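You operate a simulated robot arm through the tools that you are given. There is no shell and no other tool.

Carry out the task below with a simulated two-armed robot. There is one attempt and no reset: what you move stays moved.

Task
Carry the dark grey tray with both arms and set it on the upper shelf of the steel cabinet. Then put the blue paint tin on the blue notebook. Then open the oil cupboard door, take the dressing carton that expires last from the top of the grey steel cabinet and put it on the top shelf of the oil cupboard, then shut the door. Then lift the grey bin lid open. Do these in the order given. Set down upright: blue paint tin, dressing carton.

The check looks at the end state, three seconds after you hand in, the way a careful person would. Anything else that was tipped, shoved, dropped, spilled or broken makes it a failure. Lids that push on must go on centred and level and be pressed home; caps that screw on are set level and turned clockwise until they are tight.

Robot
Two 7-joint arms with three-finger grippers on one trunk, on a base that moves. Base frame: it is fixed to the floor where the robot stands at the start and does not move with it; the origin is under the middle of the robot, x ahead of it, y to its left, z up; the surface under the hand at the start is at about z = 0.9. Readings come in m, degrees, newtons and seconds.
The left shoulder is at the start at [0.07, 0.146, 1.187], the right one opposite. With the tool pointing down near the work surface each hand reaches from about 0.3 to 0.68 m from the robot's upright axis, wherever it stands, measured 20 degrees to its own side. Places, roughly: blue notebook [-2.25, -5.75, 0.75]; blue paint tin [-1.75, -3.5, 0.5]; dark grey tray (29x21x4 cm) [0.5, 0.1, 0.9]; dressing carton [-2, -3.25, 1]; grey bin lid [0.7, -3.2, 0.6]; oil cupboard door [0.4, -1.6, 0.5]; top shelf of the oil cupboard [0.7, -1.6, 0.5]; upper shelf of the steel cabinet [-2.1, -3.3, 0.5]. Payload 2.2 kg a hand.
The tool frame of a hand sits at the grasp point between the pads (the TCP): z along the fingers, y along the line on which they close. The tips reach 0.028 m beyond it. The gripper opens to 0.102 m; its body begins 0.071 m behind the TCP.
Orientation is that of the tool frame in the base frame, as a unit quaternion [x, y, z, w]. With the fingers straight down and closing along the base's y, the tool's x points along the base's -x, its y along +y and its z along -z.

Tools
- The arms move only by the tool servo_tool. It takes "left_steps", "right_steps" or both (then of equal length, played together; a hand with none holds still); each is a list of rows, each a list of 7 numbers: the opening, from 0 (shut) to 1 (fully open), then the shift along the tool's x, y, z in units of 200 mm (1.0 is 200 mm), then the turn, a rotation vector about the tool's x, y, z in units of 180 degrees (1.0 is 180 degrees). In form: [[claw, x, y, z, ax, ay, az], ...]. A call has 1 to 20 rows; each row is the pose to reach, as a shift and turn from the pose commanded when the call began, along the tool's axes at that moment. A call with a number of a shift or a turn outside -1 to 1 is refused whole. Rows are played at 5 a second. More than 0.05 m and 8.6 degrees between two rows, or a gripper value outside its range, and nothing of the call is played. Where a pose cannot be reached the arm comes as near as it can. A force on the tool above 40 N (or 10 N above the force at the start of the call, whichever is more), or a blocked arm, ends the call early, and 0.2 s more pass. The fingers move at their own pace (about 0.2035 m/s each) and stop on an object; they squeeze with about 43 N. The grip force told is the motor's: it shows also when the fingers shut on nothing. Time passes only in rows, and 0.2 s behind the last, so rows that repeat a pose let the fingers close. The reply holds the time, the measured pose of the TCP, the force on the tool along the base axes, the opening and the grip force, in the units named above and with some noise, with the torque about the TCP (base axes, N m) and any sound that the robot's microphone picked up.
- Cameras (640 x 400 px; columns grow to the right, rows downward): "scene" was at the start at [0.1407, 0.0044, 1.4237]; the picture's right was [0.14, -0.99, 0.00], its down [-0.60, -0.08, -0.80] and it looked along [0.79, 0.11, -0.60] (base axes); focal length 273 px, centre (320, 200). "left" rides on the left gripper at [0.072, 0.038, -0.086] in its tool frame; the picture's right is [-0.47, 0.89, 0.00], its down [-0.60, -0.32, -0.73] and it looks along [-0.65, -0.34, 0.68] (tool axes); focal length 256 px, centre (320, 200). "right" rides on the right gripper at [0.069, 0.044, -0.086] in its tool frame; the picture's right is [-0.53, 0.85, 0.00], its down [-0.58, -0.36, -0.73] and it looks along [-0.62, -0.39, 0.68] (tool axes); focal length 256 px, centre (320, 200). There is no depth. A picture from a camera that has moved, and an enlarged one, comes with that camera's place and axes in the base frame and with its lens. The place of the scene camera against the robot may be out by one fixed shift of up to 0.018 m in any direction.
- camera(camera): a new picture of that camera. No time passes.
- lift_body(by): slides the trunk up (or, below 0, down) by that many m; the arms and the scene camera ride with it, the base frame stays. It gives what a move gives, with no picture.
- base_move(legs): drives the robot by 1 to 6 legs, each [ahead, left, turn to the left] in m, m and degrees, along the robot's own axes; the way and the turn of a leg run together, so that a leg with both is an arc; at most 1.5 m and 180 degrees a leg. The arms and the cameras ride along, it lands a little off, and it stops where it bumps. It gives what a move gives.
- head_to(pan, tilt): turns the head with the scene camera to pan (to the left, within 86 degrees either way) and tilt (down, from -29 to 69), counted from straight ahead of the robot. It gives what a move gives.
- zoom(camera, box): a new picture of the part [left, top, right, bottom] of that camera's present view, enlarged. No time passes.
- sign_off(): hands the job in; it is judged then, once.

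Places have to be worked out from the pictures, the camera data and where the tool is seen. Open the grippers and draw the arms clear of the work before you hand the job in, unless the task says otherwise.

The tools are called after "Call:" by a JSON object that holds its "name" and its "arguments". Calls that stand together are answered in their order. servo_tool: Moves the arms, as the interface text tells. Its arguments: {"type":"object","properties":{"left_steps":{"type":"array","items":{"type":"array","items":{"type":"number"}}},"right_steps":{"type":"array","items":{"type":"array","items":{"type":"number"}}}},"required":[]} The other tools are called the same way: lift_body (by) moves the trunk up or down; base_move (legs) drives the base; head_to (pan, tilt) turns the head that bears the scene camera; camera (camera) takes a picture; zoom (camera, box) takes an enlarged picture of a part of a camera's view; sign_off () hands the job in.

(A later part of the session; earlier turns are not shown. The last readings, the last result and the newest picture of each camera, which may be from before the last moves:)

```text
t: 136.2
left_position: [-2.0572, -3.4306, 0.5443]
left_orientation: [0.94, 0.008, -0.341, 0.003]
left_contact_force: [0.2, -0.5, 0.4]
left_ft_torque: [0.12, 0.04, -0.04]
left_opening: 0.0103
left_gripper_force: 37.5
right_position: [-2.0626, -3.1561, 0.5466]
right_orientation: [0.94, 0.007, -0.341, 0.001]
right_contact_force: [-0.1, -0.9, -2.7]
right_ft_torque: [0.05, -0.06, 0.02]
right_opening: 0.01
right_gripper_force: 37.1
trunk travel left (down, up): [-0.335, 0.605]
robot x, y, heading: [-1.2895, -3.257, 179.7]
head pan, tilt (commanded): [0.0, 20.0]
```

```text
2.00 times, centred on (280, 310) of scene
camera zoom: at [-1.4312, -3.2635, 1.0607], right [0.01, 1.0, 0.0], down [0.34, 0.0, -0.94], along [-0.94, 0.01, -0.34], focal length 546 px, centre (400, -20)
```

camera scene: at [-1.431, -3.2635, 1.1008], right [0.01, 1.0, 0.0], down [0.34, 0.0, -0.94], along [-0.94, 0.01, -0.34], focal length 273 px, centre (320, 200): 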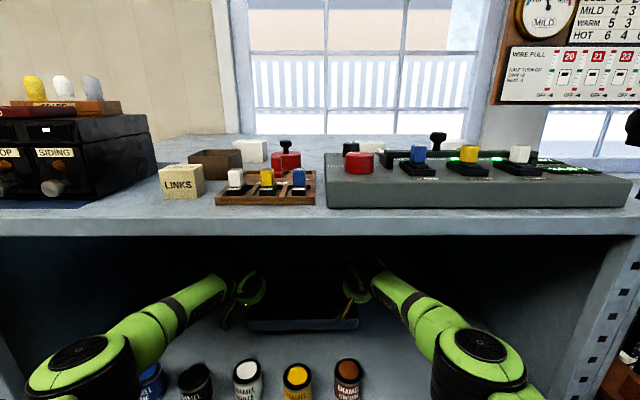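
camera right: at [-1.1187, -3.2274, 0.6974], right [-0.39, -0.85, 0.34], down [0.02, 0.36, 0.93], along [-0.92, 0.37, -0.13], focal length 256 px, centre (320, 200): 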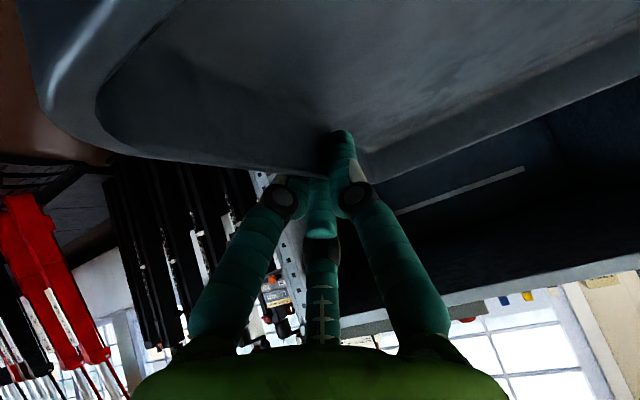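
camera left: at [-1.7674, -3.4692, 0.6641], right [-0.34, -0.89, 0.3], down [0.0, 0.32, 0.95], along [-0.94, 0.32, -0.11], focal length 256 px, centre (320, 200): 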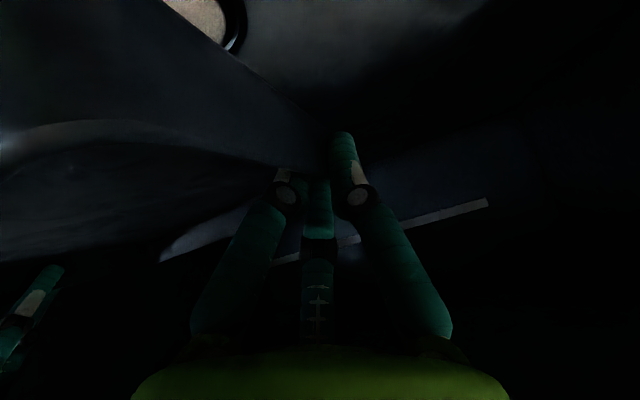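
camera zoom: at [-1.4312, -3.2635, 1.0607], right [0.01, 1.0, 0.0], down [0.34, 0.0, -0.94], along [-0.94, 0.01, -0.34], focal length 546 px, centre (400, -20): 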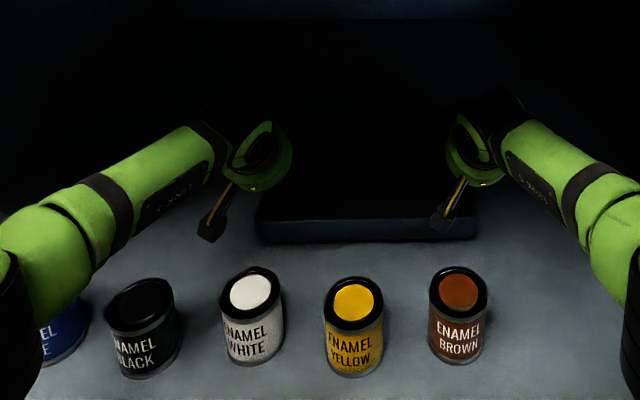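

No firm contact yet (forces near zero change). I lower a few more millimetres in two steps.

Call:
{"name": "lift_body", "arguments": {"by": -0.004}}

Call:
{"name": "lift_body", "arguments": {"by": -0.003}}

```text
t: 136.8
left_position: [-2.0583, -3.4299, 0.5399]
left_orientation: [0.94, 0.008, -0.34, 0.004]
left_contact_force: [0.3, -0.5, -1.5]
left_ft_torque: [0.14, 0.01, -0.07]
left_opening: 0.0101
left_gripper_force: 37.3
right_position: [-2.0624, -3.1549, 0.5416]
right_orientation: [0.94, 0.007, -0.342, 0.002]
right_contact_force: [0.0, 0.8, -2.4]
right_ft_torque: [0.05, -0.04, 0.01]
right_opening: 0.01
right_gripper_force: 37.7
trunk travel left (down, up): [-0.331, 0.609]
robot x, y, heading: [-1.2923, -3.2576, 179.8]
head pan, tilt (commanded): [0.0, 20.0]
```

```text
t: 137.3
left_position: [-2.0579, -3.4302, 0.5364]
left_orientation: [0.94, 0.007, -0.341, 0.004]
left_contact_force: [-0.6, 0.6, -0.7]
left_ft_torque: [0.13, -0.03, -0.07]
left_opening: 0.0103
left_gripper_force: 37.4
right_position: [-2.0622, -3.1551, 0.5377]
right_orientation: [0.94, 0.006, -0.341, 0.002]
right_contact_force: [0.0, 0.3, -2.9]
right_ft_torque: [0.05, 0.05, 0.06]
right_opening: 0.0101
right_gripper_force: 38.1
trunk travel left (down, up): [-0.328, 0.612]
robot x, y, heading: [-1.2879, -3.2597, 179.6]
head pan, tilt (commanded): [0.0, 20.0]
```

Weight is still on the hands, so I keep going down in 3 mm steps.

Call:
{"name": "lift_body", "arguments": {"by": -0.003}}

Call:
{"name": "lift_body", "arguments": {"by": -0.003}}

Call:
{"name": "lift_body", "arguments": {"by": -0.003}}

```text
t: 137.8
left_position: [-2.0577, -3.4298, 0.5365]
left_orientation: [0.939, 0.008, -0.343, 0.004]
left_contact_force: [-0.4, -1.3, 8.3]
left_ft_torque: [-0.05, -1.03, -0.1]
left_opening: 0.0101
left_gripper_force: 37.4
right_position: [-2.0616, -3.1558, 0.5369]
right_orientation: [0.94, 0.005, -0.342, 0.002]
right_contact_force: [-0.9, -0.4, -1.0]
right_ft_torque: [-0.1, 0.34, 0.01]
right_opening: 0.0104
right_gripper_force: 37.0
trunk travel left (down, up): [-0.325, 0.615]
robot x, y, heading: [-1.2927, -3.2549, 179.9]
head pan, tilt (commanded): [0.0, 20.0]
```

```text
t: 138.3
left_position: [-2.0573, -3.4302, 0.5373]
left_orientation: [0.938, 0.007, -0.346, 0.003]
left_contact_force: [-2.2, -1.2, 17.5]
left_ft_torque: [-0.13, -0.99, -0.12]
left_opening: 0.0102
left_gripper_force: 37.5
right_position: [-2.0607, -3.1544, 0.5371]
right_orientation: [0.939, 0.006, -0.344, 0.002]
right_contact_force: [-2.6, 0.2, 5.8]
right_ft_torque: [-0.14, -1.22, -0.06]
right_opening: 0.0101
right_gripper_force: 37.5
trunk travel left (down, up): [-0.322, 0.618]
robot x, y, heading: [-1.2939, -3.2589, 179.7]
head pan, tilt (commanded): [0.0, 20.0]
```

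```text
t: 138.8
left_position: [-2.0572, -3.4294, 0.5366]
left_orientation: [0.937, 0.007, -0.348, 0.003]
left_contact_force: [-8.3, -1.4, 17.9]
left_ft_torque: [-0.14, 0.24, -0.11]
left_opening: 0.0104
left_gripper_force: 37.7
right_position: [-2.0598, -3.1557, 0.5364]
right_orientation: [0.938, 0.006, -0.347, 0.002]
right_contact_force: [-1.8, 1.7, 13.9]
right_ft_torque: [-0.17, -0.56, -0.02]
right_opening: 0.0102
right_gripper_force: 37.1
trunk travel left (down, up): [-0.319, 0.621]
robot x, y, heading: [-1.2945, -3.2611, 179.5]
head pan, tilt (commanded): [0.0, 20.0]
```

The tray is now resting on the shelf with both hands pressing lightly. I relieve the pressure, then open the fingers a little, and rise.

Call:
{"name": "lift_body", "arguments": {"by": 0.006}}

Call:
{"name": "servo_tool", "arguments": {"left_steps": [[0.15, 0, 0, 0, 0, 0, 0], [0.15, 0, 0, 0, 0, 0, 0], [0.15, 0, 0, 0, 0, 0, 0]], "right_steps": [[0.15, 0, 0, 0, 0, 0, 0], [0.15, 0, 0, 0, 0, 0, 0], [0.15, 0, 0, 0, 0, 0, 0]]}}

Call:
{"name": "camera", "arguments": {"camera": "left"}}

Call:
{"name": "camera", "arguments": {"camera": "right"}}

```text
t: 139.4
left_position: [-2.0566, -3.4292, 0.5376]
left_orientation: [0.939, 0.007, -0.344, 0.003]
left_contact_force: [-3.7, -0.4, 12.4]
left_ft_torque: [-0.11, 0.95, -0.05]
left_opening: 0.0101
left_gripper_force: 37.7
right_position: [-2.0598, -3.1543, 0.5376]
right_orientation: [0.94, 0.006, -0.342, 0.002]
right_contact_force: [-1.0, 1.7, 3.0]
right_ft_torque: [-0.16, 1.3, -0.01]
right_opening: 0.01
right_gripper_force: 37.6
trunk travel left (down, up): [-0.325, 0.615]
robot x, y, heading: [-1.2921, -3.2565, 179.7]
head pan, tilt (commanded): [0.0, 20.0]
```

```text
t: 140.2
left_position: [-2.0563, -3.4289, 0.536]
left_orientation: [0.94, 0.008, -0.342, 0.004]
left_contact_force: [4.4, 1.8, 8.2]
left_ft_torque: [0.1, -0.11, -0.11]
left_opening: 0.0143
left_gripper_force: 0.0
right_position: [-2.0607, -3.1549, 0.5377]
right_orientation: [0.94, 0.006, -0.342, 0.002]
right_contact_force: [0.7, -0.2, 0.0]
right_ft_torque: [0.0, -0.01, -0.03]
right_opening: 0.0155
right_gripper_force: 0.1
trunk travel left (down, up): [-0.325, 0.615]
robot x, y, heading: [-1.2916, -3.2573, 179.8]
head pan, tilt (commanded): [0.0, 20.0]
```

```text
taken
camera left: at [-1.9442, -3.4661, 0.5559], right [-0.34, -0.89, 0.3], down [0.0, 0.32, 0.95], along [-0.94, 0.32, -0.11], focal length 256 px, centre (320, 200)
```

left: 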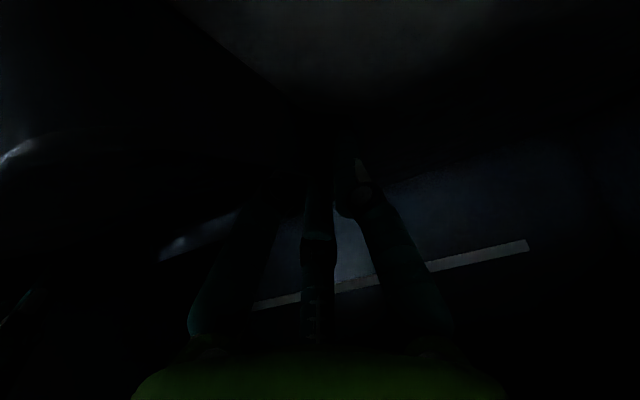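

```text
taken
camera right: at [-1.9514, -3.1969, 0.5591], right [-0.4, -0.85, 0.34], down [0.02, 0.36, 0.93], along [-0.92, 0.38, -0.12], focal length 256 px, centre (320, 200)
```

right: 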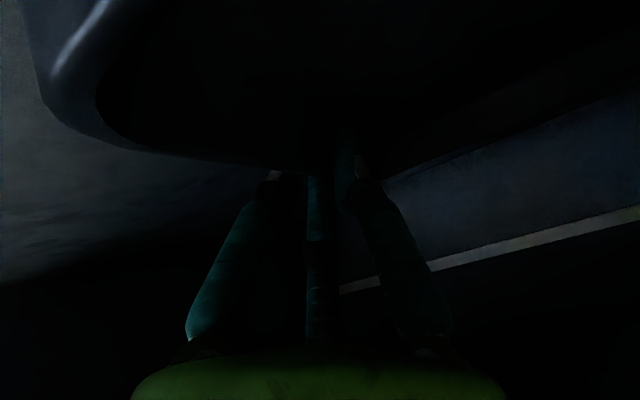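

The fingers are released. I raise the trunk slightly, open further, and rise clear of the rim.

Call:
{"name": "lift_body", "arguments": {"by": 0.012}}

Call:
{"name": "servo_tool", "arguments": {"left_steps": [[0.22, 0, 0, 0, 0, 0, 0], [0.22, 0, 0, 0, 0, 0, 0]], "right_steps": [[0.22, 0, 0, 0, 0, 0, 0], [0.22, 0, 0, 0, 0, 0, 0]]}}

Call:
{"name": "lift_body", "arguments": {"by": 0.09}}

Call:
{"name": "zoom", "arguments": {"camera": "scene", "box": [120, 220, 440, 400]}}

```text
t: 140.8
left_position: [-2.0575, -3.4311, 0.5463]
left_orientation: [0.94, 0.007, -0.34, 0.003]
left_contact_force: [-0.9, -0.2, 0.2]
left_ft_torque: [0.01, 0.01, -0.02]
left_opening: 0.0152
left_gripper_force: 0.1
right_position: [-2.0621, -3.1546, 0.5499]
right_orientation: [0.94, 0.006, -0.341, 0.001]
right_contact_force: [-0.8, -0.3, -0.5]
right_ft_torque: [-0.02, 0.02, 0.01]
right_opening: 0.0154
right_gripper_force: 0.1
trunk travel left (down, up): [-0.337, 0.603]
robot x, y, heading: [-1.2922, -3.2555, 179.4]
head pan, tilt (commanded): [0.0, 20.0]
```

```text
t: 141.4
left_position: [-2.0586, -3.4299, 0.5468]
left_orientation: [0.94, 0.008, -0.341, 0.003]
left_contact_force: [0.3, 0.1, -0.6]
left_ft_torque: [0.01, 0.01, 0.01]
left_opening: 0.0225
left_gripper_force: 0.0
right_position: [-2.0619, -3.1544, 0.5487]
right_orientation: [0.94, 0.006, -0.341, 0.002]
right_contact_force: [-0.5, 0.4, -0.3]
right_ft_torque: [-0.01, 0.05, -0.03]
right_opening: 0.0225
right_gripper_force: 0.0
trunk travel left (down, up): [-0.337, 0.603]
robot x, y, heading: [-1.2885, -3.2576, 179.4]
head pan, tilt (commanded): [0.0, 20.0]
```

```text
t: 142.6
left_position: [-2.0577, -3.4304, 0.6371]
left_orientation: [0.94, 0.007, -0.341, 0.003]
left_contact_force: [-0.5, 0.9, 0.1]
left_ft_torque: [0.01, 0.01, 0.01]
left_opening: 0.0224
left_gripper_force: 0.0
right_position: [-2.0615, -3.1552, 0.6377]
right_orientation: [0.94, 0.006, -0.341, 0.001]
right_contact_force: [-0.5, 0.5, -0.4]
right_ft_torque: [0.05, 0.03, 0.02]
right_opening: 0.0224
right_gripper_force: 0.1
trunk travel left (down, up): [-0.427, 0.513]
robot x, y, heading: [-1.2916, -3.2562, 179.7]
head pan, tilt (commanded): [0.0, 20.0]
```

```text
2.00 times, centred on (280, 310) of scene
camera zoom: at [-1.4312, -3.2635, 1.1527], right [0.01, 1.0, 0.0], down [0.34, 0.0, -0.94], along [-0.94, 0.01, -0.34], focal length 546 px, centre (400, -20)
```

zoom: 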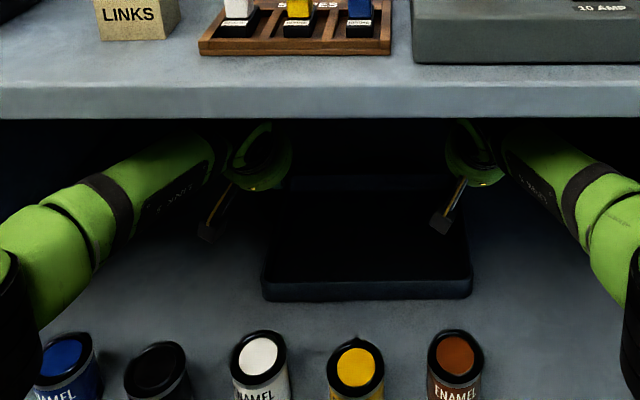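

The tray sits flat behind the tins and both hands are free. I back out of the cabinet at this height and look to the left for the way to the desk.

Call:
{"name": "base_move", "arguments": {"legs": [[-0.45, 0, 0]]}}

Call:
{"name": "lift_body", "arguments": {"by": 0.3}}

Call:
{"name": "head_to", "arguments": {"pan": 45, "tilt": 25}}

Call:
{"name": "camera", "arguments": {"camera": "scene"}}

Call:
{"name": "head_to", "arguments": {"pan": 0, "tilt": 30}}

Call:
{"name": "camera", "arguments": {"camera": "scene"}}

```text
t: 145.4
left_position: [-1.5986, -3.4349, 0.6379]
left_orientation: [0.94, 0.01, -0.341, 0.004]
left_contact_force: [0.2, 0.0, -1.4]
left_ft_torque: [-0.03, 0.02, -0.01]
left_opening: 0.0227
left_gripper_force: 0.1
right_position: [-1.6053, -3.1594, 0.6386]
right_orientation: [0.94, 0.008, -0.341, 0.003]
right_contact_force: [-0.1, 0.3, -0.3]
right_ft_torque: [0.0, -0.02, 0.0]
right_opening: 0.0224
right_gripper_force: 0.0
trunk travel left (down, up): [-0.427, 0.513]
robot x, y, heading: [-0.8364, -3.2573, 180.2]
head pan, tilt (commanded): [0.0, 20.0]
```

```text
t: 148.4
left_position: [-1.598, -3.4351, 0.936]
left_orientation: [0.94, 0.01, -0.342, 0.005]
left_contact_force: [0.1, -0.3, 0.2]
left_ft_torque: [0.02, 0.0, 0.01]
left_opening: 0.0223
left_gripper_force: 0.1
right_position: [-1.6047, -3.1613, 0.9382]
right_orientation: [0.94, 0.009, -0.34, 0.003]
right_contact_force: [-0.3, -0.2, -0.7]
right_ft_torque: [-0.01, 0.0, 0.04]
right_opening: 0.0223
right_gripper_force: 0.1
trunk travel left (down, up): [-0.727, 0.213]
robot x, y, heading: [-0.8361, -3.2636, 179.8]
head pan, tilt (commanded): [0.0, 20.0]
```

```text
t: 149.5
left_position: [-1.5989, -3.4356, 0.9369]
left_orientation: [0.94, 0.011, -0.34, 0.004]
left_contact_force: [-0.2, -0.1, 0.7]
left_ft_torque: [0.0, 0.01, -0.03]
left_opening: 0.0222
left_gripper_force: 0.0
right_position: [-1.6051, -3.1594, 0.9393]
right_orientation: [0.94, 0.009, -0.341, 0.003]
right_contact_force: [-0.3, 0.2, 0.4]
right_ft_torque: [0.02, -0.01, 0.02]
right_opening: 0.0223
right_gripper_force: 0.1
trunk travel left (down, up): [-0.727, 0.213]
robot x, y, heading: [-0.8335, -3.2558, 179.8]
head pan, tilt (commanded): [45.0, 25.0]
```

```text
taken
camera scene: at [-0.9456, -3.3309, 1.4447], right [-0.71, 0.71, 0.0], down [0.3, 0.3, -0.91], along [-0.64, -0.64, -0.42], focal length 273 px, centre (320, 200)
```

scene: 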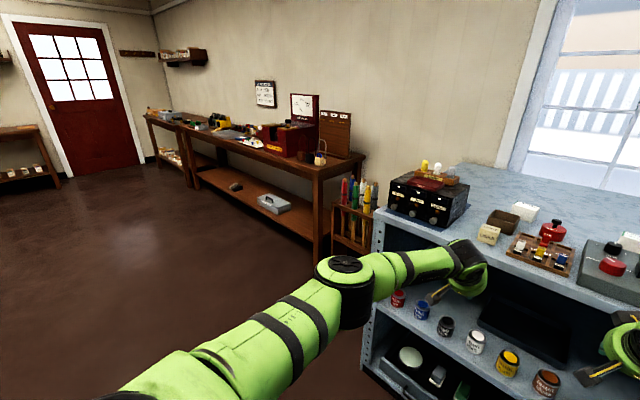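

```text
t: 150.6
left_position: [-1.5997, -3.4361, 0.9362]
left_orientation: [0.94, 0.011, -0.341, 0.005]
left_contact_force: [1.0, 0.6, 0.5]
left_ft_torque: [-0.02, 0.04, -0.04]
left_opening: 0.0228
left_gripper_force: 0.1
right_position: [-1.6053, -3.161, 0.9379]
right_orientation: [0.94, 0.009, -0.341, 0.001]
right_contact_force: [0.5, -0.2, 0.3]
right_ft_torque: [-0.01, 0.01, -0.02]
right_opening: 0.0224
right_gripper_force: 0.0
trunk travel left (down, up): [-0.727, 0.213]
robot x, y, heading: [-0.8333, -3.2554, 179.8]
head pan, tilt (commanded): [0.0, 30.0]
```

```text
taken
camera scene: at [-0.9708, -3.2659, 1.4368], right [0.0, 1.0, 0.0], down [0.5, 0.0, -0.87], along [-0.87, 0.0, -0.5], focal length 273 px, centre (320, 200)
```

scene: 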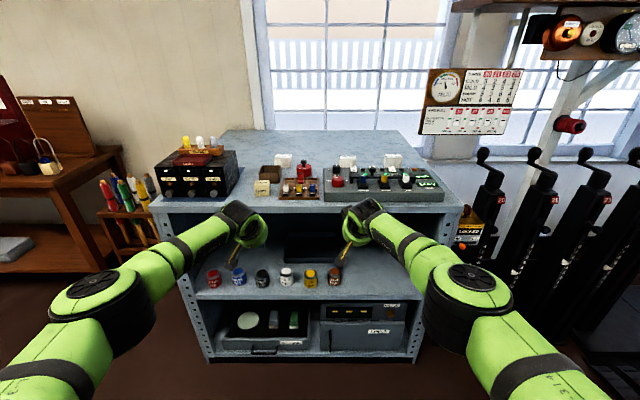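

Backed out cleanly; nothing else was disturbed. I'll take the blue tin with the right arm from a stance further left, so I first bring the right hand to fingers-down at 0.63 m reach and pull the left hand back.

Call:
{"name": "servo_tool", "arguments": {"left_steps": [[0.3, 0.117, 0.044, -0.098, 0, 0.028, 0], [0.3, 0.234, 0.088, -0.196, 0, 0.056, 0], [0.3, 0.35, 0.131, -0.294, 0, 0.083, 0], [0.3, 0.467, 0.175, -0.392, 0, 0.111, 0], [0.3, 0.584, 0.219, -0.49, 0, 0.139, 0], [0.3, 0.701, 0.263, -0.588, 0, 0.167, 0], [0.3, 0.818, 0.306, -0.686, 0, 0.194, 0], [0.3, 0.9345, 0.35, -0.7845, 0, 0.222, 0]], "right_steps": [[0.6, 0.068, 0, -0.057, 0, 0.028, 0], [0.6, 0.136, 0, -0.114, 0, 0.056, 0], [0.6, 0.204, 0, -0.171, 0, 0.083, 0], [0.6, 0.272, 0, -0.228, 0, 0.111, 0], [0.6, 0.34, 0, -0.285, 0, 0.139, 0], [0.6, 0.408, 0, -0.342, 0, 0.167, 0], [0.6, 0.476, 0, -0.399, 0, 0.194, 0], [0.6, 0.544, 0, -0.4565, 0, 0.222, 0]]}}

Call:
{"name": "camera", "arguments": {"camera": "right"}}

Call:
{"name": "camera", "arguments": {"camera": "scene"}}

```text
t: 152.4
left_position: [-1.3522, -3.5003, 0.9387]
left_orientation: [1.0, 0.01, 0.001, 0.001]
left_contact_force: [0.5, -0.6, 0.6]
left_ft_torque: [-0.01, 0.02, 0.01]
left_opening: 0.0305
left_gripper_force: 0.1
right_position: [-1.462, -3.1594, 0.9396]
right_orientation: [1.0, 0.009, 0.001, -0.001]
right_contact_force: [0.4, -0.4, 0.6]
right_ft_torque: [-0.01, -0.03, 0.01]
right_opening: 0.0611
right_gripper_force: 0.1
trunk travel left (down, up): [-0.727, 0.213]
robot x, y, heading: [-0.8343, -3.2547, 179.8]
head pan, tilt (commanded): [0.0, 30.0]
```

```text
taken
camera right: at [-1.3921, -3.2016, 1.0259], right [-0.52, -0.85, 0.0], down [-0.58, 0.35, 0.73], along [-0.62, 0.38, -0.68], focal length 256 px, centre (320, 200)
```

right: 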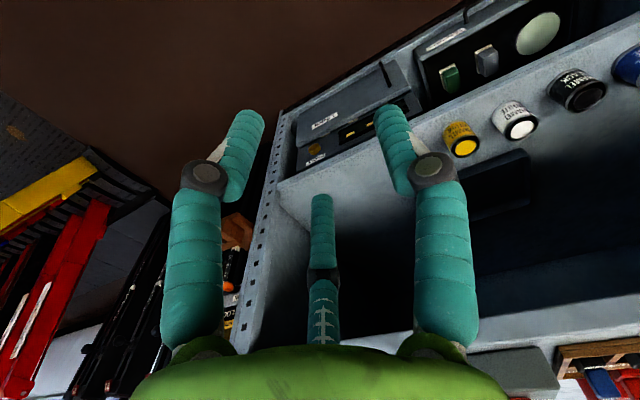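

```text
taken
camera scene: at [-0.97, -3.2664, 1.4368], right [0.0, 1.0, 0.0], down [0.5, 0.0, -0.87], along [-0.87, 0.0, -0.5], focal length 273 px, centre (320, 200)
```

scene: 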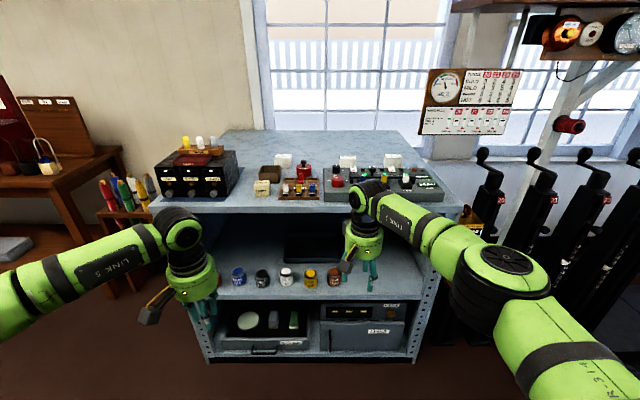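

Both hands are fingers-down. I pull the left hand further back and up, sidestep 0.45 m left to line the right hand up with the blue tin, and lower the trunk.

Call:
{"name": "servo_tool", "arguments": {"left_steps": [[0.3, 0.15, 0, -0.12, 0, 0, 0], [0.3, 0.3, 0, -0.25, 0, 0, 0], [0.3, 0.45, 0, -0.38, 0, 0, 0], [0.3, 0.59, 0, -0.5, 0, 0, 0]]}}

Call:
{"name": "base_move", "arguments": {"legs": [[0, 0.453, 0]]}}

Call:
{"name": "lift_body", "arguments": {"by": -0.31}}

Call:
{"name": "camera", "arguments": {"camera": "right"}}

Call:
{"name": "camera", "arguments": {"camera": "scene"}}

```text
t: 153.4
left_position: [-1.2327, -3.4985, 1.0368]
left_orientation: [1.0, 0.01, -0.001, 0.001]
left_contact_force: [0.1, 0.7, 0.4]
left_ft_torque: [0.0, 0.03, -0.03]
left_opening: 0.0307
left_gripper_force: 0.0
right_position: [-1.4627, -3.1591, 0.9397]
right_orientation: [1.0, 0.009, 0.001, -0.001]
right_contact_force: [-0.2, 0.8, 0.3]
right_ft_torque: [0.02, 0.02, 0.02]
right_opening: 0.0612
right_gripper_force: 0.1
trunk travel left (down, up): [-0.727, 0.213]
robot x, y, heading: [-0.8362, -3.2616, 180.0]
head pan, tilt (commanded): [0.0, 30.0]
```

```text
t: 156.2
left_position: [-1.2385, -3.9461, 1.0377]
left_orientation: [1.0, 0.005, 0.0, 0.0]
left_contact_force: [0.3, 0.4, -0.1]
left_ft_torque: [0.0, 0.01, -0.02]
left_opening: 0.0307
left_gripper_force: 0.1
right_position: [-1.4649, -3.6038, 0.939]
right_orientation: [1.0, 0.003, 0.0, -0.001]
right_contact_force: [0.8, -0.8, -0.5]
right_ft_torque: [0.01, 0.01, 0.03]
right_opening: 0.0612
right_gripper_force: 0.0
trunk travel left (down, up): [-0.727, 0.213]
robot x, y, heading: [-0.8375, -3.7111, 179.1]
head pan, tilt (commanded): [0.0, 30.0]
```

```text
t: 159.2
left_position: [-1.2388, -3.9469, 0.727]
left_orientation: [1.0, 0.005, 0.0, 0.001]
left_contact_force: [0.6, 0.1, 0.3]
left_ft_torque: [-0.01, 0.0, 0.02]
left_opening: 0.0304
left_gripper_force: 0.1
right_position: [-1.4651, -3.6038, 0.6284]
right_orientation: [1.0, 0.002, 0.0, 0.0]
right_contact_force: [-0.3, -0.2, -0.2]
right_ft_torque: [-0.01, 0.02, 0.02]
right_opening: 0.0612
right_gripper_force: 0.0
trunk travel left (down, up): [-0.417, 0.523]
robot x, y, heading: [-0.8365, -3.7041, 179.2]
head pan, tilt (commanded): [0.0, 30.0]
```

```text
taken
camera right: at [-1.395, -3.6468, 0.7152], right [-0.53, -0.85, 0.0], down [-0.58, 0.36, 0.73], along [-0.62, 0.39, -0.68], focal length 256 px, centre (320, 200)
```

right: 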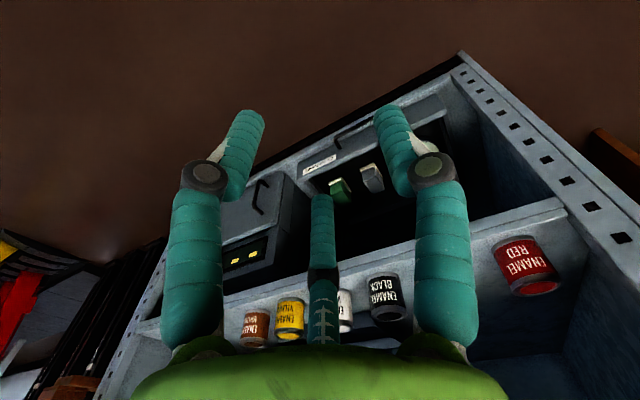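

```text
taken
camera scene: at [-0.9735, -3.7162, 1.1268], right [0.01, 1.0, 0.0], down [0.5, -0.01, -0.87], along [-0.87, 0.01, -0.5], focal length 273 px, centre (320, 200)
```

scene: 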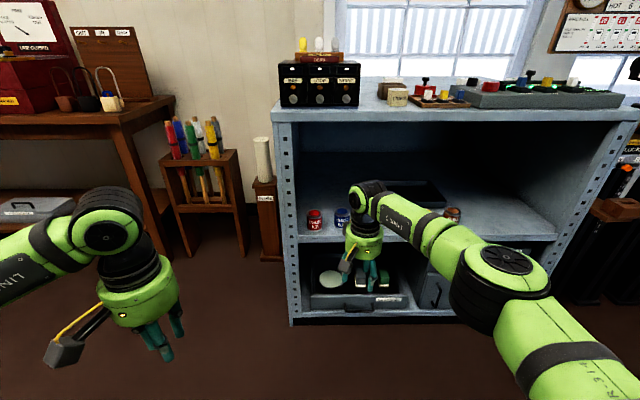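

The right hand lines up with the gap in front of the tins. I correct the heading and roll 0.2 m closer (hand still outside), then locate the blue tin with the right wrist camera.

Call:
{"name": "base_move", "arguments": {"legs": [[0.2, 0, 0.8]]}}

Call:
{"name": "camera", "arguments": {"camera": "right"}}

Call:
{"name": "camera", "arguments": {"camera": "scene"}}

```text
t: 160.8
left_position: [-1.4348, -3.9505, 0.7262]
left_orientation: [1.0, 0.013, 0.001, 0.0]
left_contact_force: [0.1, -0.7, 0.1]
left_ft_torque: [0.04, -0.03, 0.03]
left_opening: 0.0305
left_gripper_force: 0.0
right_position: [-1.6637, -3.6116, 0.628]
right_orientation: [1.0, 0.011, 0.001, -0.001]
right_contact_force: [-0.1, 0.1, -0.3]
right_ft_torque: [0.02, -0.01, 0.04]
right_opening: 0.0612
right_gripper_force: 0.0
trunk travel left (down, up): [-0.417, 0.523]
robot x, y, heading: [-1.0366, -3.7121, -179.8]
head pan, tilt (commanded): [0.0, 30.0]
```

```text
taken
camera right: at [-1.5947, -3.6539, 0.7148], right [-0.52, -0.86, 0.0], down [-0.58, 0.35, 0.73], along [-0.63, 0.38, -0.68], focal length 256 px, centre (320, 200)
```

right: 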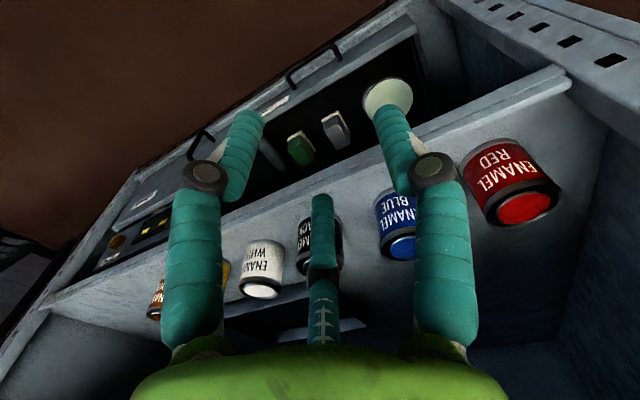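

```text
taken
camera scene: at [-1.1726, -3.7173, 1.1267], right [0.0, 1.0, 0.0], down [0.5, 0.0, -0.87], along [-0.87, 0.0, -0.5], focal length 273 px, centre (320, 200)
```

scene: 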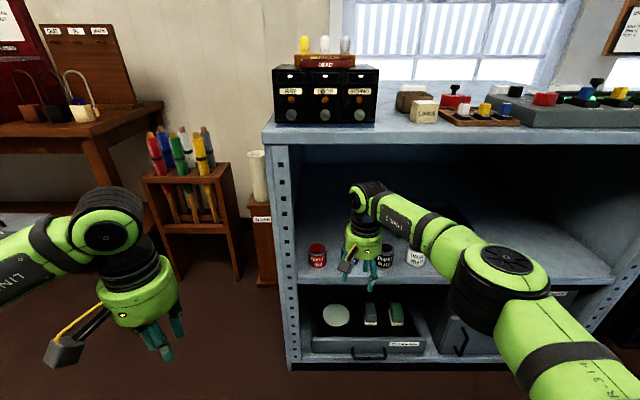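

I zoom the right wrist view on the blue tin to compute its centre.

Call:
{"name": "zoom", "arguments": {"camera": "right", "box": [340, 110, 580, 260]}}

```text
2.67 times, centred on (460, 185) of right
camera zoom: at [-1.5947, -3.6539, 0.7148], right [-0.52, -0.86, 0.0], down [-0.58, 0.35, 0.73], along [-0.63, 0.38, -0.68], focal length 683 px, centre (-53, 240)
```

zoom: 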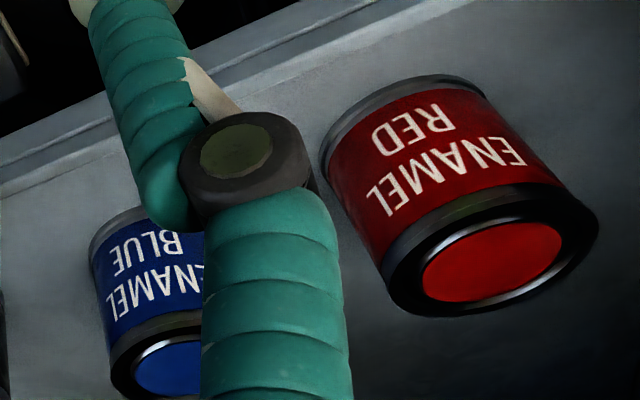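

The thumb hides half of the blue tin. I close the fingers to clear the view and zoom again.

Call:
{"name": "servo_tool", "arguments": {"right_steps": [[0.05, 0, 0, 0, 0, 0, 0], [0.05, 0, 0, 0, 0, 0, 0]]}}

Call:
{"name": "zoom", "arguments": {"camera": "right", "box": [340, 130, 580, 280]}}

```text
t: 161.4
left_position: [-1.4349, -3.9492, 0.7276]
left_orientation: [1.0, 0.012, 0.0, 0.0]
left_contact_force: [-0.2, 0.3, 0.5]
left_ft_torque: [0.01, 0.02, -0.01]
left_opening: 0.0308
left_gripper_force: 0.1
right_position: [-1.6648, -3.612, 0.6288]
right_orientation: [1.0, 0.01, 0.0, -0.001]
right_contact_force: [0.3, -0.5, -0.1]
right_ft_torque: [0.0, -0.01, -0.01]
right_opening: 0.0051
right_gripper_force: 0.1
trunk travel left (down, up): [-0.417, 0.523]
robot x, y, heading: [-1.04, -3.7115, -179.9]
head pan, tilt (commanded): [0.0, 30.0]
```

```text
2.67 times, centred on (460, 205) of right
camera zoom: at [-1.5943, -3.6539, 0.7151], right [-0.52, -0.86, 0.0], down [-0.58, 0.35, 0.73], along [-0.63, 0.38, -0.68], focal length 683 px, centre (-53, 187)
```

zoom: 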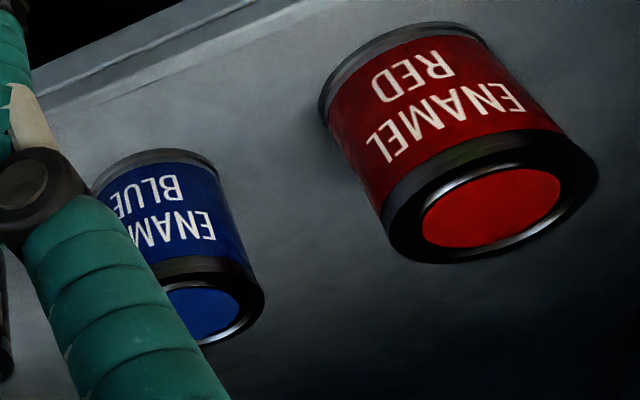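

The blue tin's centre comes out at about (−1.854, −3.618). I reopen to 0.6 and roll forward 0.189 m so the hand arrives above it, still higher than the lids.

Call:
{"name": "servo_tool", "arguments": {"right_steps": [[0.6, 0, 0, 0, 0, 0, 0], [0.6, 0, 0, 0, 0, 0, 0]]}}

Call:
{"name": "base_move", "arguments": {"legs": [[0.189, 0, 0]]}}

Call:
{"name": "camera", "arguments": {"camera": "right"}}

Call:
{"name": "camera", "arguments": {"camera": "scene"}}

```text
t: 162.0
left_position: [-1.4344, -3.9514, 0.7276]
left_orientation: [1.0, 0.012, 0.0, 0.001]
left_contact_force: [0.1, -0.3, -0.7]
left_ft_torque: [0.01, -0.04, -0.01]
left_opening: 0.0308
left_gripper_force: 0.1
right_position: [-1.6643, -3.6126, 0.6292]
right_orientation: [1.0, 0.011, 0.0, -0.001]
right_contact_force: [0.1, -0.9, -0.5]
right_ft_torque: [-0.03, 0.0, 0.01]
right_opening: 0.0609
right_gripper_force: 0.0
trunk travel left (down, up): [-0.417, 0.523]
robot x, y, heading: [-1.0365, -3.7079, -179.9]
head pan, tilt (commanded): [0.0, 30.0]
```

```text
t: 163.6
left_position: [-1.6272, -3.9508, 0.727]
left_orientation: [1.0, 0.013, 0.001, 0.0]
left_contact_force: [0.6, 0.0, -1.4]
left_ft_torque: [0.01, -0.04, -0.01]
left_opening: 0.0308
left_gripper_force: 0.1
right_position: [-1.8566, -3.6119, 0.6294]
right_orientation: [1.0, 0.011, 0.001, -0.001]
right_contact_force: [0.4, -0.6, -0.2]
right_ft_torque: [0.02, -0.02, 0.0]
right_opening: 0.0614
right_gripper_force: 0.1
trunk travel left (down, up): [-0.417, 0.523]
robot x, y, heading: [-1.2276, -3.7066, -179.7]
head pan, tilt (commanded): [0.0, 30.0]
```

```text
taken
camera right: at [-1.7869, -3.655, 0.7149], right [-0.52, -0.86, 0.0], down [-0.59, 0.35, 0.73], along [-0.63, 0.38, -0.68], focal length 256 px, centre (320, 200)
```

right: 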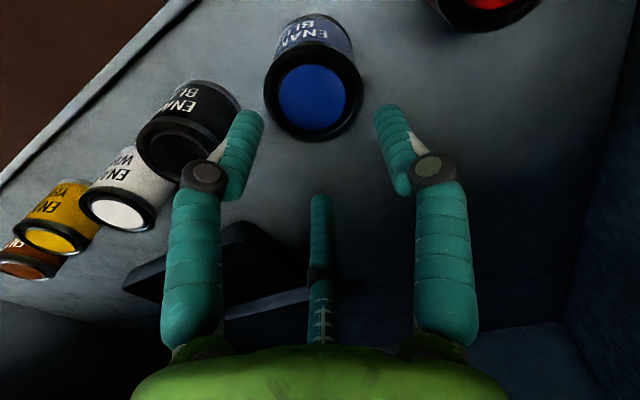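

```text
taken
camera scene: at [-1.3647, -3.718, 1.1267], right [0.0, 1.0, 0.0], down [0.5, 0.0, -0.87], along [-0.87, 0.0, -0.5], focal length 273 px, centre (320, 200)
```

scene: 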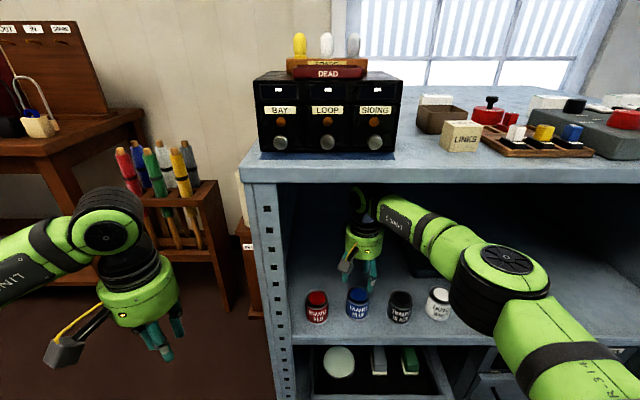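

The lid is seen about 1 cm nearer than the hand's axis. I shift 10 mm back, then descend around the tin to z≈0.535.

Call:
{"name": "servo_tool", "arguments": {"right_steps": [[0.6, 0.05, 0.005, 0, 0, 0, 0], [0.6, 0.05, 0.005, 0.1, 0, 0, 0], [0.6, 0.05, 0.005, 0.2, 0, 0, 0], [0.6, 0.05, 0.005, 0.25, 0, 0, 0]]}}

Call:
{"name": "camera", "arguments": {"camera": "right"}}

```text
t: 164.6
left_position: [-1.6265, -3.9523, 0.7267]
left_orientation: [1.0, 0.013, 0.0, 0.0]
left_contact_force: [-0.2, -0.2, -0.2]
left_ft_torque: [0.02, -0.01, 0.0]
left_opening: 0.0305
left_gripper_force: 0.1
right_position: [-1.8454, -3.6148, 0.581]
right_orientation: [1.0, 0.012, 0.0, -0.001]
right_contact_force: [2.3, -4.7, 13.6]
right_ft_torque: [-0.14, -0.07, 0.02]
right_opening: 0.0706
right_gripper_force: 15.8
trunk travel left (down, up): [-0.417, 0.523]
robot x, y, heading: [-1.2274, -3.7076, -179.9]
head pan, tilt (commanded): [0.0, 30.0]
```

```text
taken
camera right: at [-1.7754, -3.6565, 0.6667], right [-0.52, -0.86, 0.0], down [-0.58, 0.35, 0.73], along [-0.63, 0.38, -0.68], focal length 256 px, centre (320, 200)
```

right: 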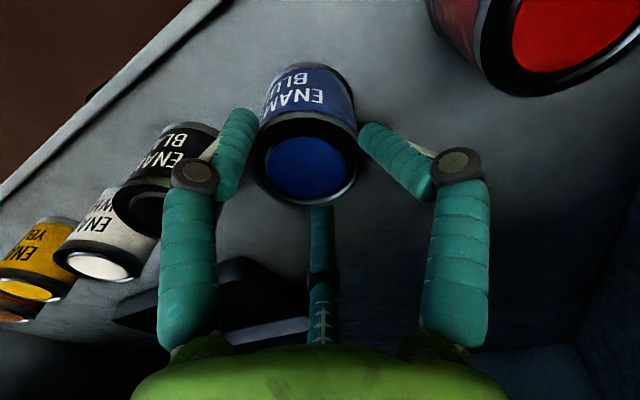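

The fingers met the lid rim because the opening was too narrow (readout suggests opening ≈ tin diameter). I rise 3 cm, open to 0.82 and check.

Call:
{"name": "servo_tool", "arguments": {"right_steps": [[0.62, 0, 0, -0.1, 0, 0, 0], [0.7, 0, 0, -0.2, 0, 0, 0], [0.82, 0, 0, -0.2, 0, 0, 0], [0.82, 0, 0, -0.2, 0, 0, 0]]}}

Call:
{"name": "camera", "arguments": {"camera": "right"}}

Call:
{"name": "zoom", "arguments": {"camera": "scene", "box": [280, 200, 480, 340]}}

```text
t: 165.6
left_position: [-1.6268, -3.952, 0.7269]
left_orientation: [1.0, 0.012, -0.001, 0.001]
left_contact_force: [-1.1, 0.5, -0.4]
left_ft_torque: [-0.02, -0.02, 0.03]
left_opening: 0.0307
left_gripper_force: 0.1
right_position: [-1.8472, -3.6126, 0.6192]
right_orientation: [1.0, 0.011, 0.0, -0.001]
right_contact_force: [-0.7, -0.1, -0.6]
right_ft_torque: [0.02, 0.0, 0.03]
right_opening: 0.0837
right_gripper_force: 0.1
trunk travel left (down, up): [-0.417, 0.523]
robot x, y, heading: [-1.2301, -3.7113, -180.1]
head pan, tilt (commanded): [0.0, 30.0]
```

```text
taken
camera right: at [-1.7764, -3.6548, 0.7059], right [-0.52, -0.86, 0.0], down [-0.58, 0.35, 0.73], along [-0.63, 0.38, -0.68], focal length 256 px, centre (320, 200)
```

right: 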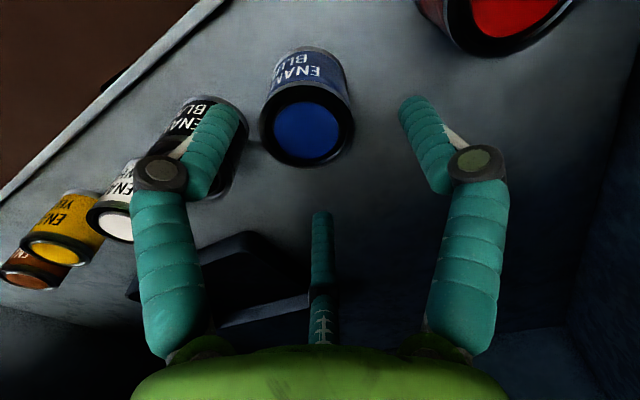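

```text
2.86 times, centred on (380, 270) of scene
camera zoom: at [-1.364, -3.718, 1.1268], right [0.0, 1.0, 0.0], down [0.5, 0.0, -0.87], along [-0.87, 0.0, -0.5], focal length 780 px, centre (149, 0)
```

zoom: 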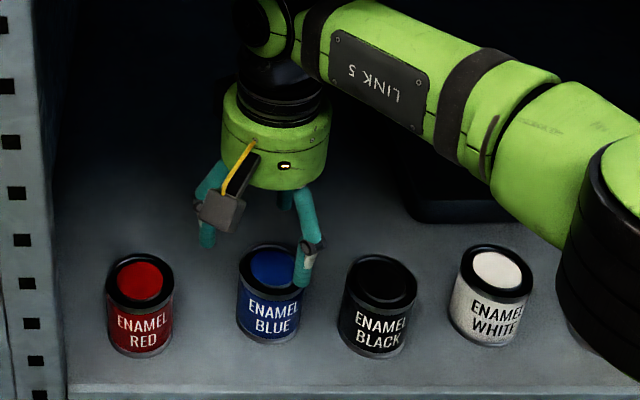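

The tin is 8 mm to the right of the hand axis now. I shift by that and descend with the wider opening.

Call:
{"name": "servo_tool", "arguments": {"right_steps": [[0.82, 0.02, -0.035, 0, 0, 0, 0], [0.82, 0.02, -0.035, 0.08, 0, 0, 0], [0.82, 0.02, -0.035, 0.16, 0, 0, 0], [0.82, 0.02, -0.035, 0.2, 0, 0, 0]]}}

Call:
{"name": "camera", "arguments": {"camera": "right"}}

```text
t: 166.6
left_position: [-1.6261, -3.9513, 0.7262]
left_orientation: [1.0, 0.013, -0.001, 0.001]
left_contact_force: [-0.7, 0.0, -0.1]
left_ft_torque: [0.01, 0.0, 0.0]
left_opening: 0.0307
left_gripper_force: 0.1
right_position: [-1.8427, -3.607, 0.5799]
right_orientation: [1.0, 0.01, 0.0, -0.001]
right_contact_force: [-0.8, 0.8, -0.9]
right_ft_torque: [-0.02, -0.03, 0.02]
right_opening: 0.0835
right_gripper_force: 0.0
trunk travel left (down, up): [-0.417, 0.523]
robot x, y, heading: [-1.2274, -3.7124, -179.7]
head pan, tilt (commanded): [0.0, 30.0]
```

```text
taken
camera right: at [-1.7722, -3.6485, 0.6651], right [-0.52, -0.86, 0.0], down [-0.58, 0.35, 0.73], along [-0.63, 0.38, -0.68], focal length 256 px, centre (320, 200)
```

right: 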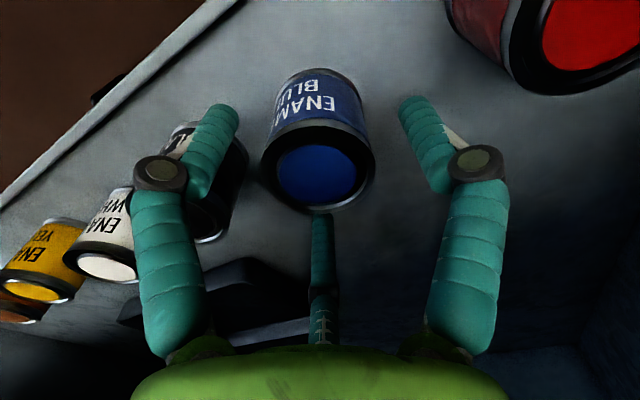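

The tin is centred between the fingers without contact. I go down another 45 mm and close.

Call:
{"name": "servo_tool", "arguments": {"right_steps": [[0.82, 0, 0, 0.08, 0, 0, 0], [0.82, 0, 0, 0.16, 0, 0, 0], [0.82, 0, 0, 0.22, 0, 0, 0], [0.82, 0, 0, 0.22, 0, 0, 0]]}}

Call:
{"name": "servo_tool", "arguments": {"right_steps": [[0.6, 0, 0, 0, 0, 0, 0], [0.4, 0, 0, 0, 0, 0, 0], [0.3, 0, 0, 0, 0, 0, 0], [0.3, 0, 0, 0, 0, 0, 0], [0.3, 0, 0, 0, 0, 0, 0]]}}

Call:
{"name": "camera", "arguments": {"camera": "right"}}

```text
t: 167.6
left_position: [-1.6259, -3.9523, 0.7271]
left_orientation: [1.0, 0.014, 0.0, 0.001]
left_contact_force: [-0.1, -0.3, 0.4]
left_ft_torque: [0.0, 0.03, -0.04]
left_opening: 0.0303
left_gripper_force: 0.1
right_position: [-1.842, -3.6051, 0.5344]
right_orientation: [1.0, 0.011, 0.0, -0.001]
right_contact_force: [-0.3, -1.0, -0.6]
right_ft_torque: [0.0, 0.01, 0.01]
right_opening: 0.0836
right_gripper_force: 0.1
trunk travel left (down, up): [-0.417, 0.523]
robot x, y, heading: [-1.2276, -3.7092, -180.1]
head pan, tilt (commanded): [0.0, 30.0]
```

```text
t: 168.8
left_position: [-1.6258, -3.9512, 0.7262]
left_orientation: [1.0, 0.013, 0.0, 0.001]
left_contact_force: [0.7, 0.7, -0.5]
left_ft_torque: [0.01, -0.02, -0.03]
left_opening: 0.0306
left_gripper_force: 0.1
right_position: [-1.8419, -3.6047, 0.5343]
right_orientation: [1.0, 0.011, 0.0, -0.001]
right_contact_force: [-1.2, 0.7, 1.3]
right_ft_torque: [-0.05, -0.01, -0.06]
right_opening: 0.0586
right_gripper_force: 43.3
trunk travel left (down, up): [-0.417, 0.523]
robot x, y, heading: [-1.2286, -3.7111, -179.9]
head pan, tilt (commanded): [0.0, 30.0]
```

```text
taken
camera right: at [-1.7725, -3.6479, 0.6202], right [-0.52, -0.86, 0.0], down [-0.58, 0.35, 0.73], along [-0.63, 0.38, -0.68], focal length 256 px, centre (320, 200)
```

right: 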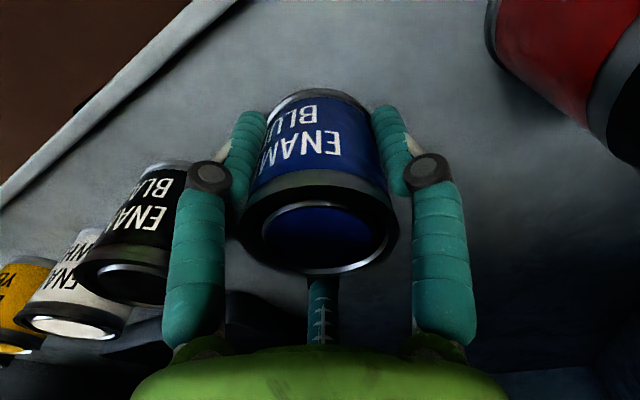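

Firm grip on the tin (58.6 mm, 43 N). I lift it 6 cm with the trunk and back straight out.

Call:
{"name": "lift_body", "arguments": {"by": 0.065}}

Call:
{"name": "base_move", "arguments": {"legs": [[-0.5, 0, 0]]}}

Call:
{"name": "camera", "arguments": {"camera": "right"}}

Call:
{"name": "camera", "arguments": {"camera": "scene"}}

```text
t: 169.8
left_position: [-1.6273, -3.9517, 0.7917]
left_orientation: [1.0, 0.013, 0.001, 0.002]
left_contact_force: [0.1, -0.3, -0.5]
left_ft_torque: [0.03, 0.01, -0.02]
left_opening: 0.0304
left_gripper_force: 0.0
right_position: [-1.8426, -3.606, 0.5978]
right_orientation: [1.0, 0.01, 0.001, -0.001]
right_contact_force: [0.3, -0.2, -3.3]
right_ft_torque: [0.0, 0.02, 0.01]
right_opening: 0.0585
right_gripper_force: 43.3
trunk travel left (down, up): [-0.482, 0.458]
robot x, y, heading: [-1.234, -3.7054, -179.6]
head pan, tilt (commanded): [0.0, 30.0]
```

```text
t: 172.8
left_position: [-1.1275, -3.9474, 0.7913]
left_orientation: [1.0, 0.008, 0.0, 0.001]
left_contact_force: [-0.6, -0.2, 0.3]
left_ft_torque: [0.0, 0.0, 0.0]
left_opening: 0.0307
left_gripper_force: 0.0
right_position: [-1.3419, -3.6015, 0.5993]
right_orientation: [1.0, 0.007, 0.0, -0.001]
right_contact_force: [0.4, 0.8, -0.9]
right_ft_torque: [0.0, -0.01, 0.03]
right_opening: 0.0582
right_gripper_force: 43.3
trunk travel left (down, up): [-0.482, 0.458]
robot x, y, heading: [-0.7271, -3.7089, 179.8]
head pan, tilt (commanded): [0.0, 30.0]
```

```text
taken
camera right: at [-1.2719, -3.6433, 0.6849], right [-0.52, -0.85, 0.0], down [-0.58, 0.36, 0.73], along [-0.62, 0.38, -0.68], focal length 256 px, centre (320, 200)
```

right: 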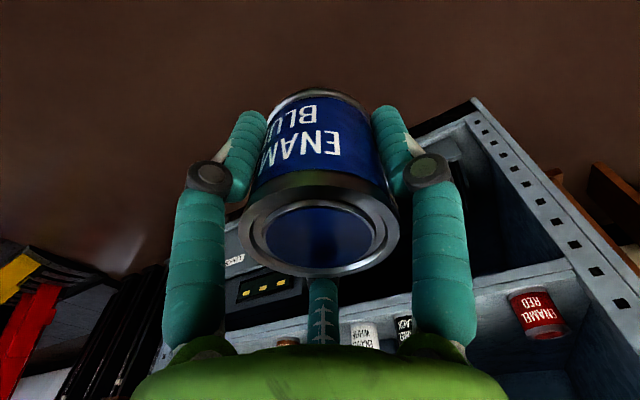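

```text
taken
camera scene: at [-0.8641, -3.7172, 1.1917], right [0.01, 1.0, 0.0], down [0.5, 0.0, -0.87], along [-0.87, 0.01, -0.5], focal length 273 px, centre (320, 200)
```

scene: 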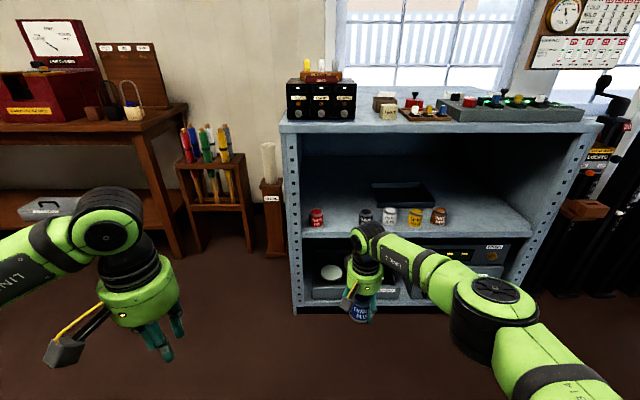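

The tin is held upright and the shelf row is tidy. I raise the trunk and look left toward the desk with the notebook.

Call:
{"name": "lift_body", "arguments": {"by": 0.35}}

Call:
{"name": "head_to", "arguments": {"pan": 55, "tilt": 25}}

Call:
{"name": "camera", "arguments": {"camera": "scene"}}

Call:
{"name": "zoom", "arguments": {"camera": "scene", "box": [100, 60, 420, 260]}}

```text
t: 176.2
left_position: [-1.1286, -3.9481, 1.1412]
left_orientation: [1.0, 0.007, 0.0, 0.002]
left_contact_force: [0.0, 0.6, 0.2]
left_ft_torque: [0.02, 0.02, 0.0]
left_opening: 0.0307
left_gripper_force: 0.1
right_position: [-1.3411, -3.6005, 0.9492]
right_orientation: [1.0, 0.006, 0.0, 0.0]
right_contact_force: [0.5, 0.9, -2.5]
right_ft_torque: [0.04, 0.02, 0.0]
right_opening: 0.0583
right_gripper_force: 43.1
trunk travel left (down, up): [-0.832, 0.108]
robot x, y, heading: [-0.7245, -3.7133, 179.7]
head pan, tilt (commanded): [0.0, 30.0]
```

```text
t: 177.4
left_position: [-1.1291, -3.9489, 1.1416]
left_orientation: [1.0, 0.008, 0.0, 0.001]
left_contact_force: [0.6, 0.8, 0.3]
left_ft_torque: [-0.04, -0.01, -0.02]
left_opening: 0.0307
left_gripper_force: 0.0
right_position: [-1.3424, -3.6006, 0.9485]
right_orientation: [1.0, 0.006, 0.001, 0.0]
right_contact_force: [0.3, 0.7, -1.6]
right_ft_torque: [-0.01, -0.01, 0.01]
right_opening: 0.0581
right_gripper_force: 43.1
trunk travel left (down, up): [-0.832, 0.108]
robot x, y, heading: [-0.728, -3.7143, 179.4]
head pan, tilt (commanded): [55.0, 25.0]
```

```text
taken
camera scene: at [-0.8275, -3.7928, 1.5497], right [-0.82, 0.58, 0.0], down [0.25, 0.34, -0.91], along [-0.52, -0.74, -0.42], focal length 273 px, centre (320, 200)
```

scene: 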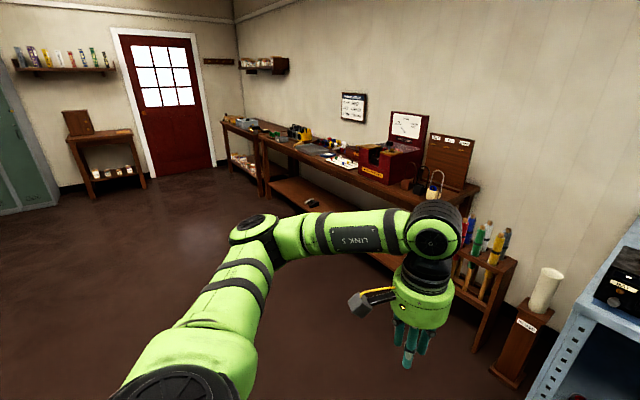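

```text
2.00 times, centred on (260, 160) of scene
camera zoom: at [-0.8275, -3.7928, 1.5497], right [-0.82, 0.58, 0.0], down [0.25, 0.34, -0.91], along [-0.52, -0.74, -0.42], focal length 546 px, centre (440, 280)
```

zoom: 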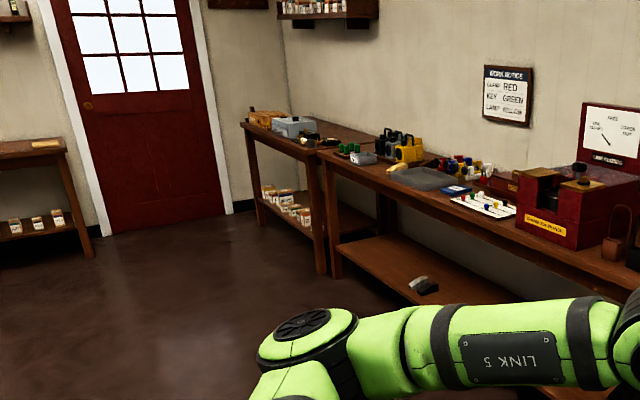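

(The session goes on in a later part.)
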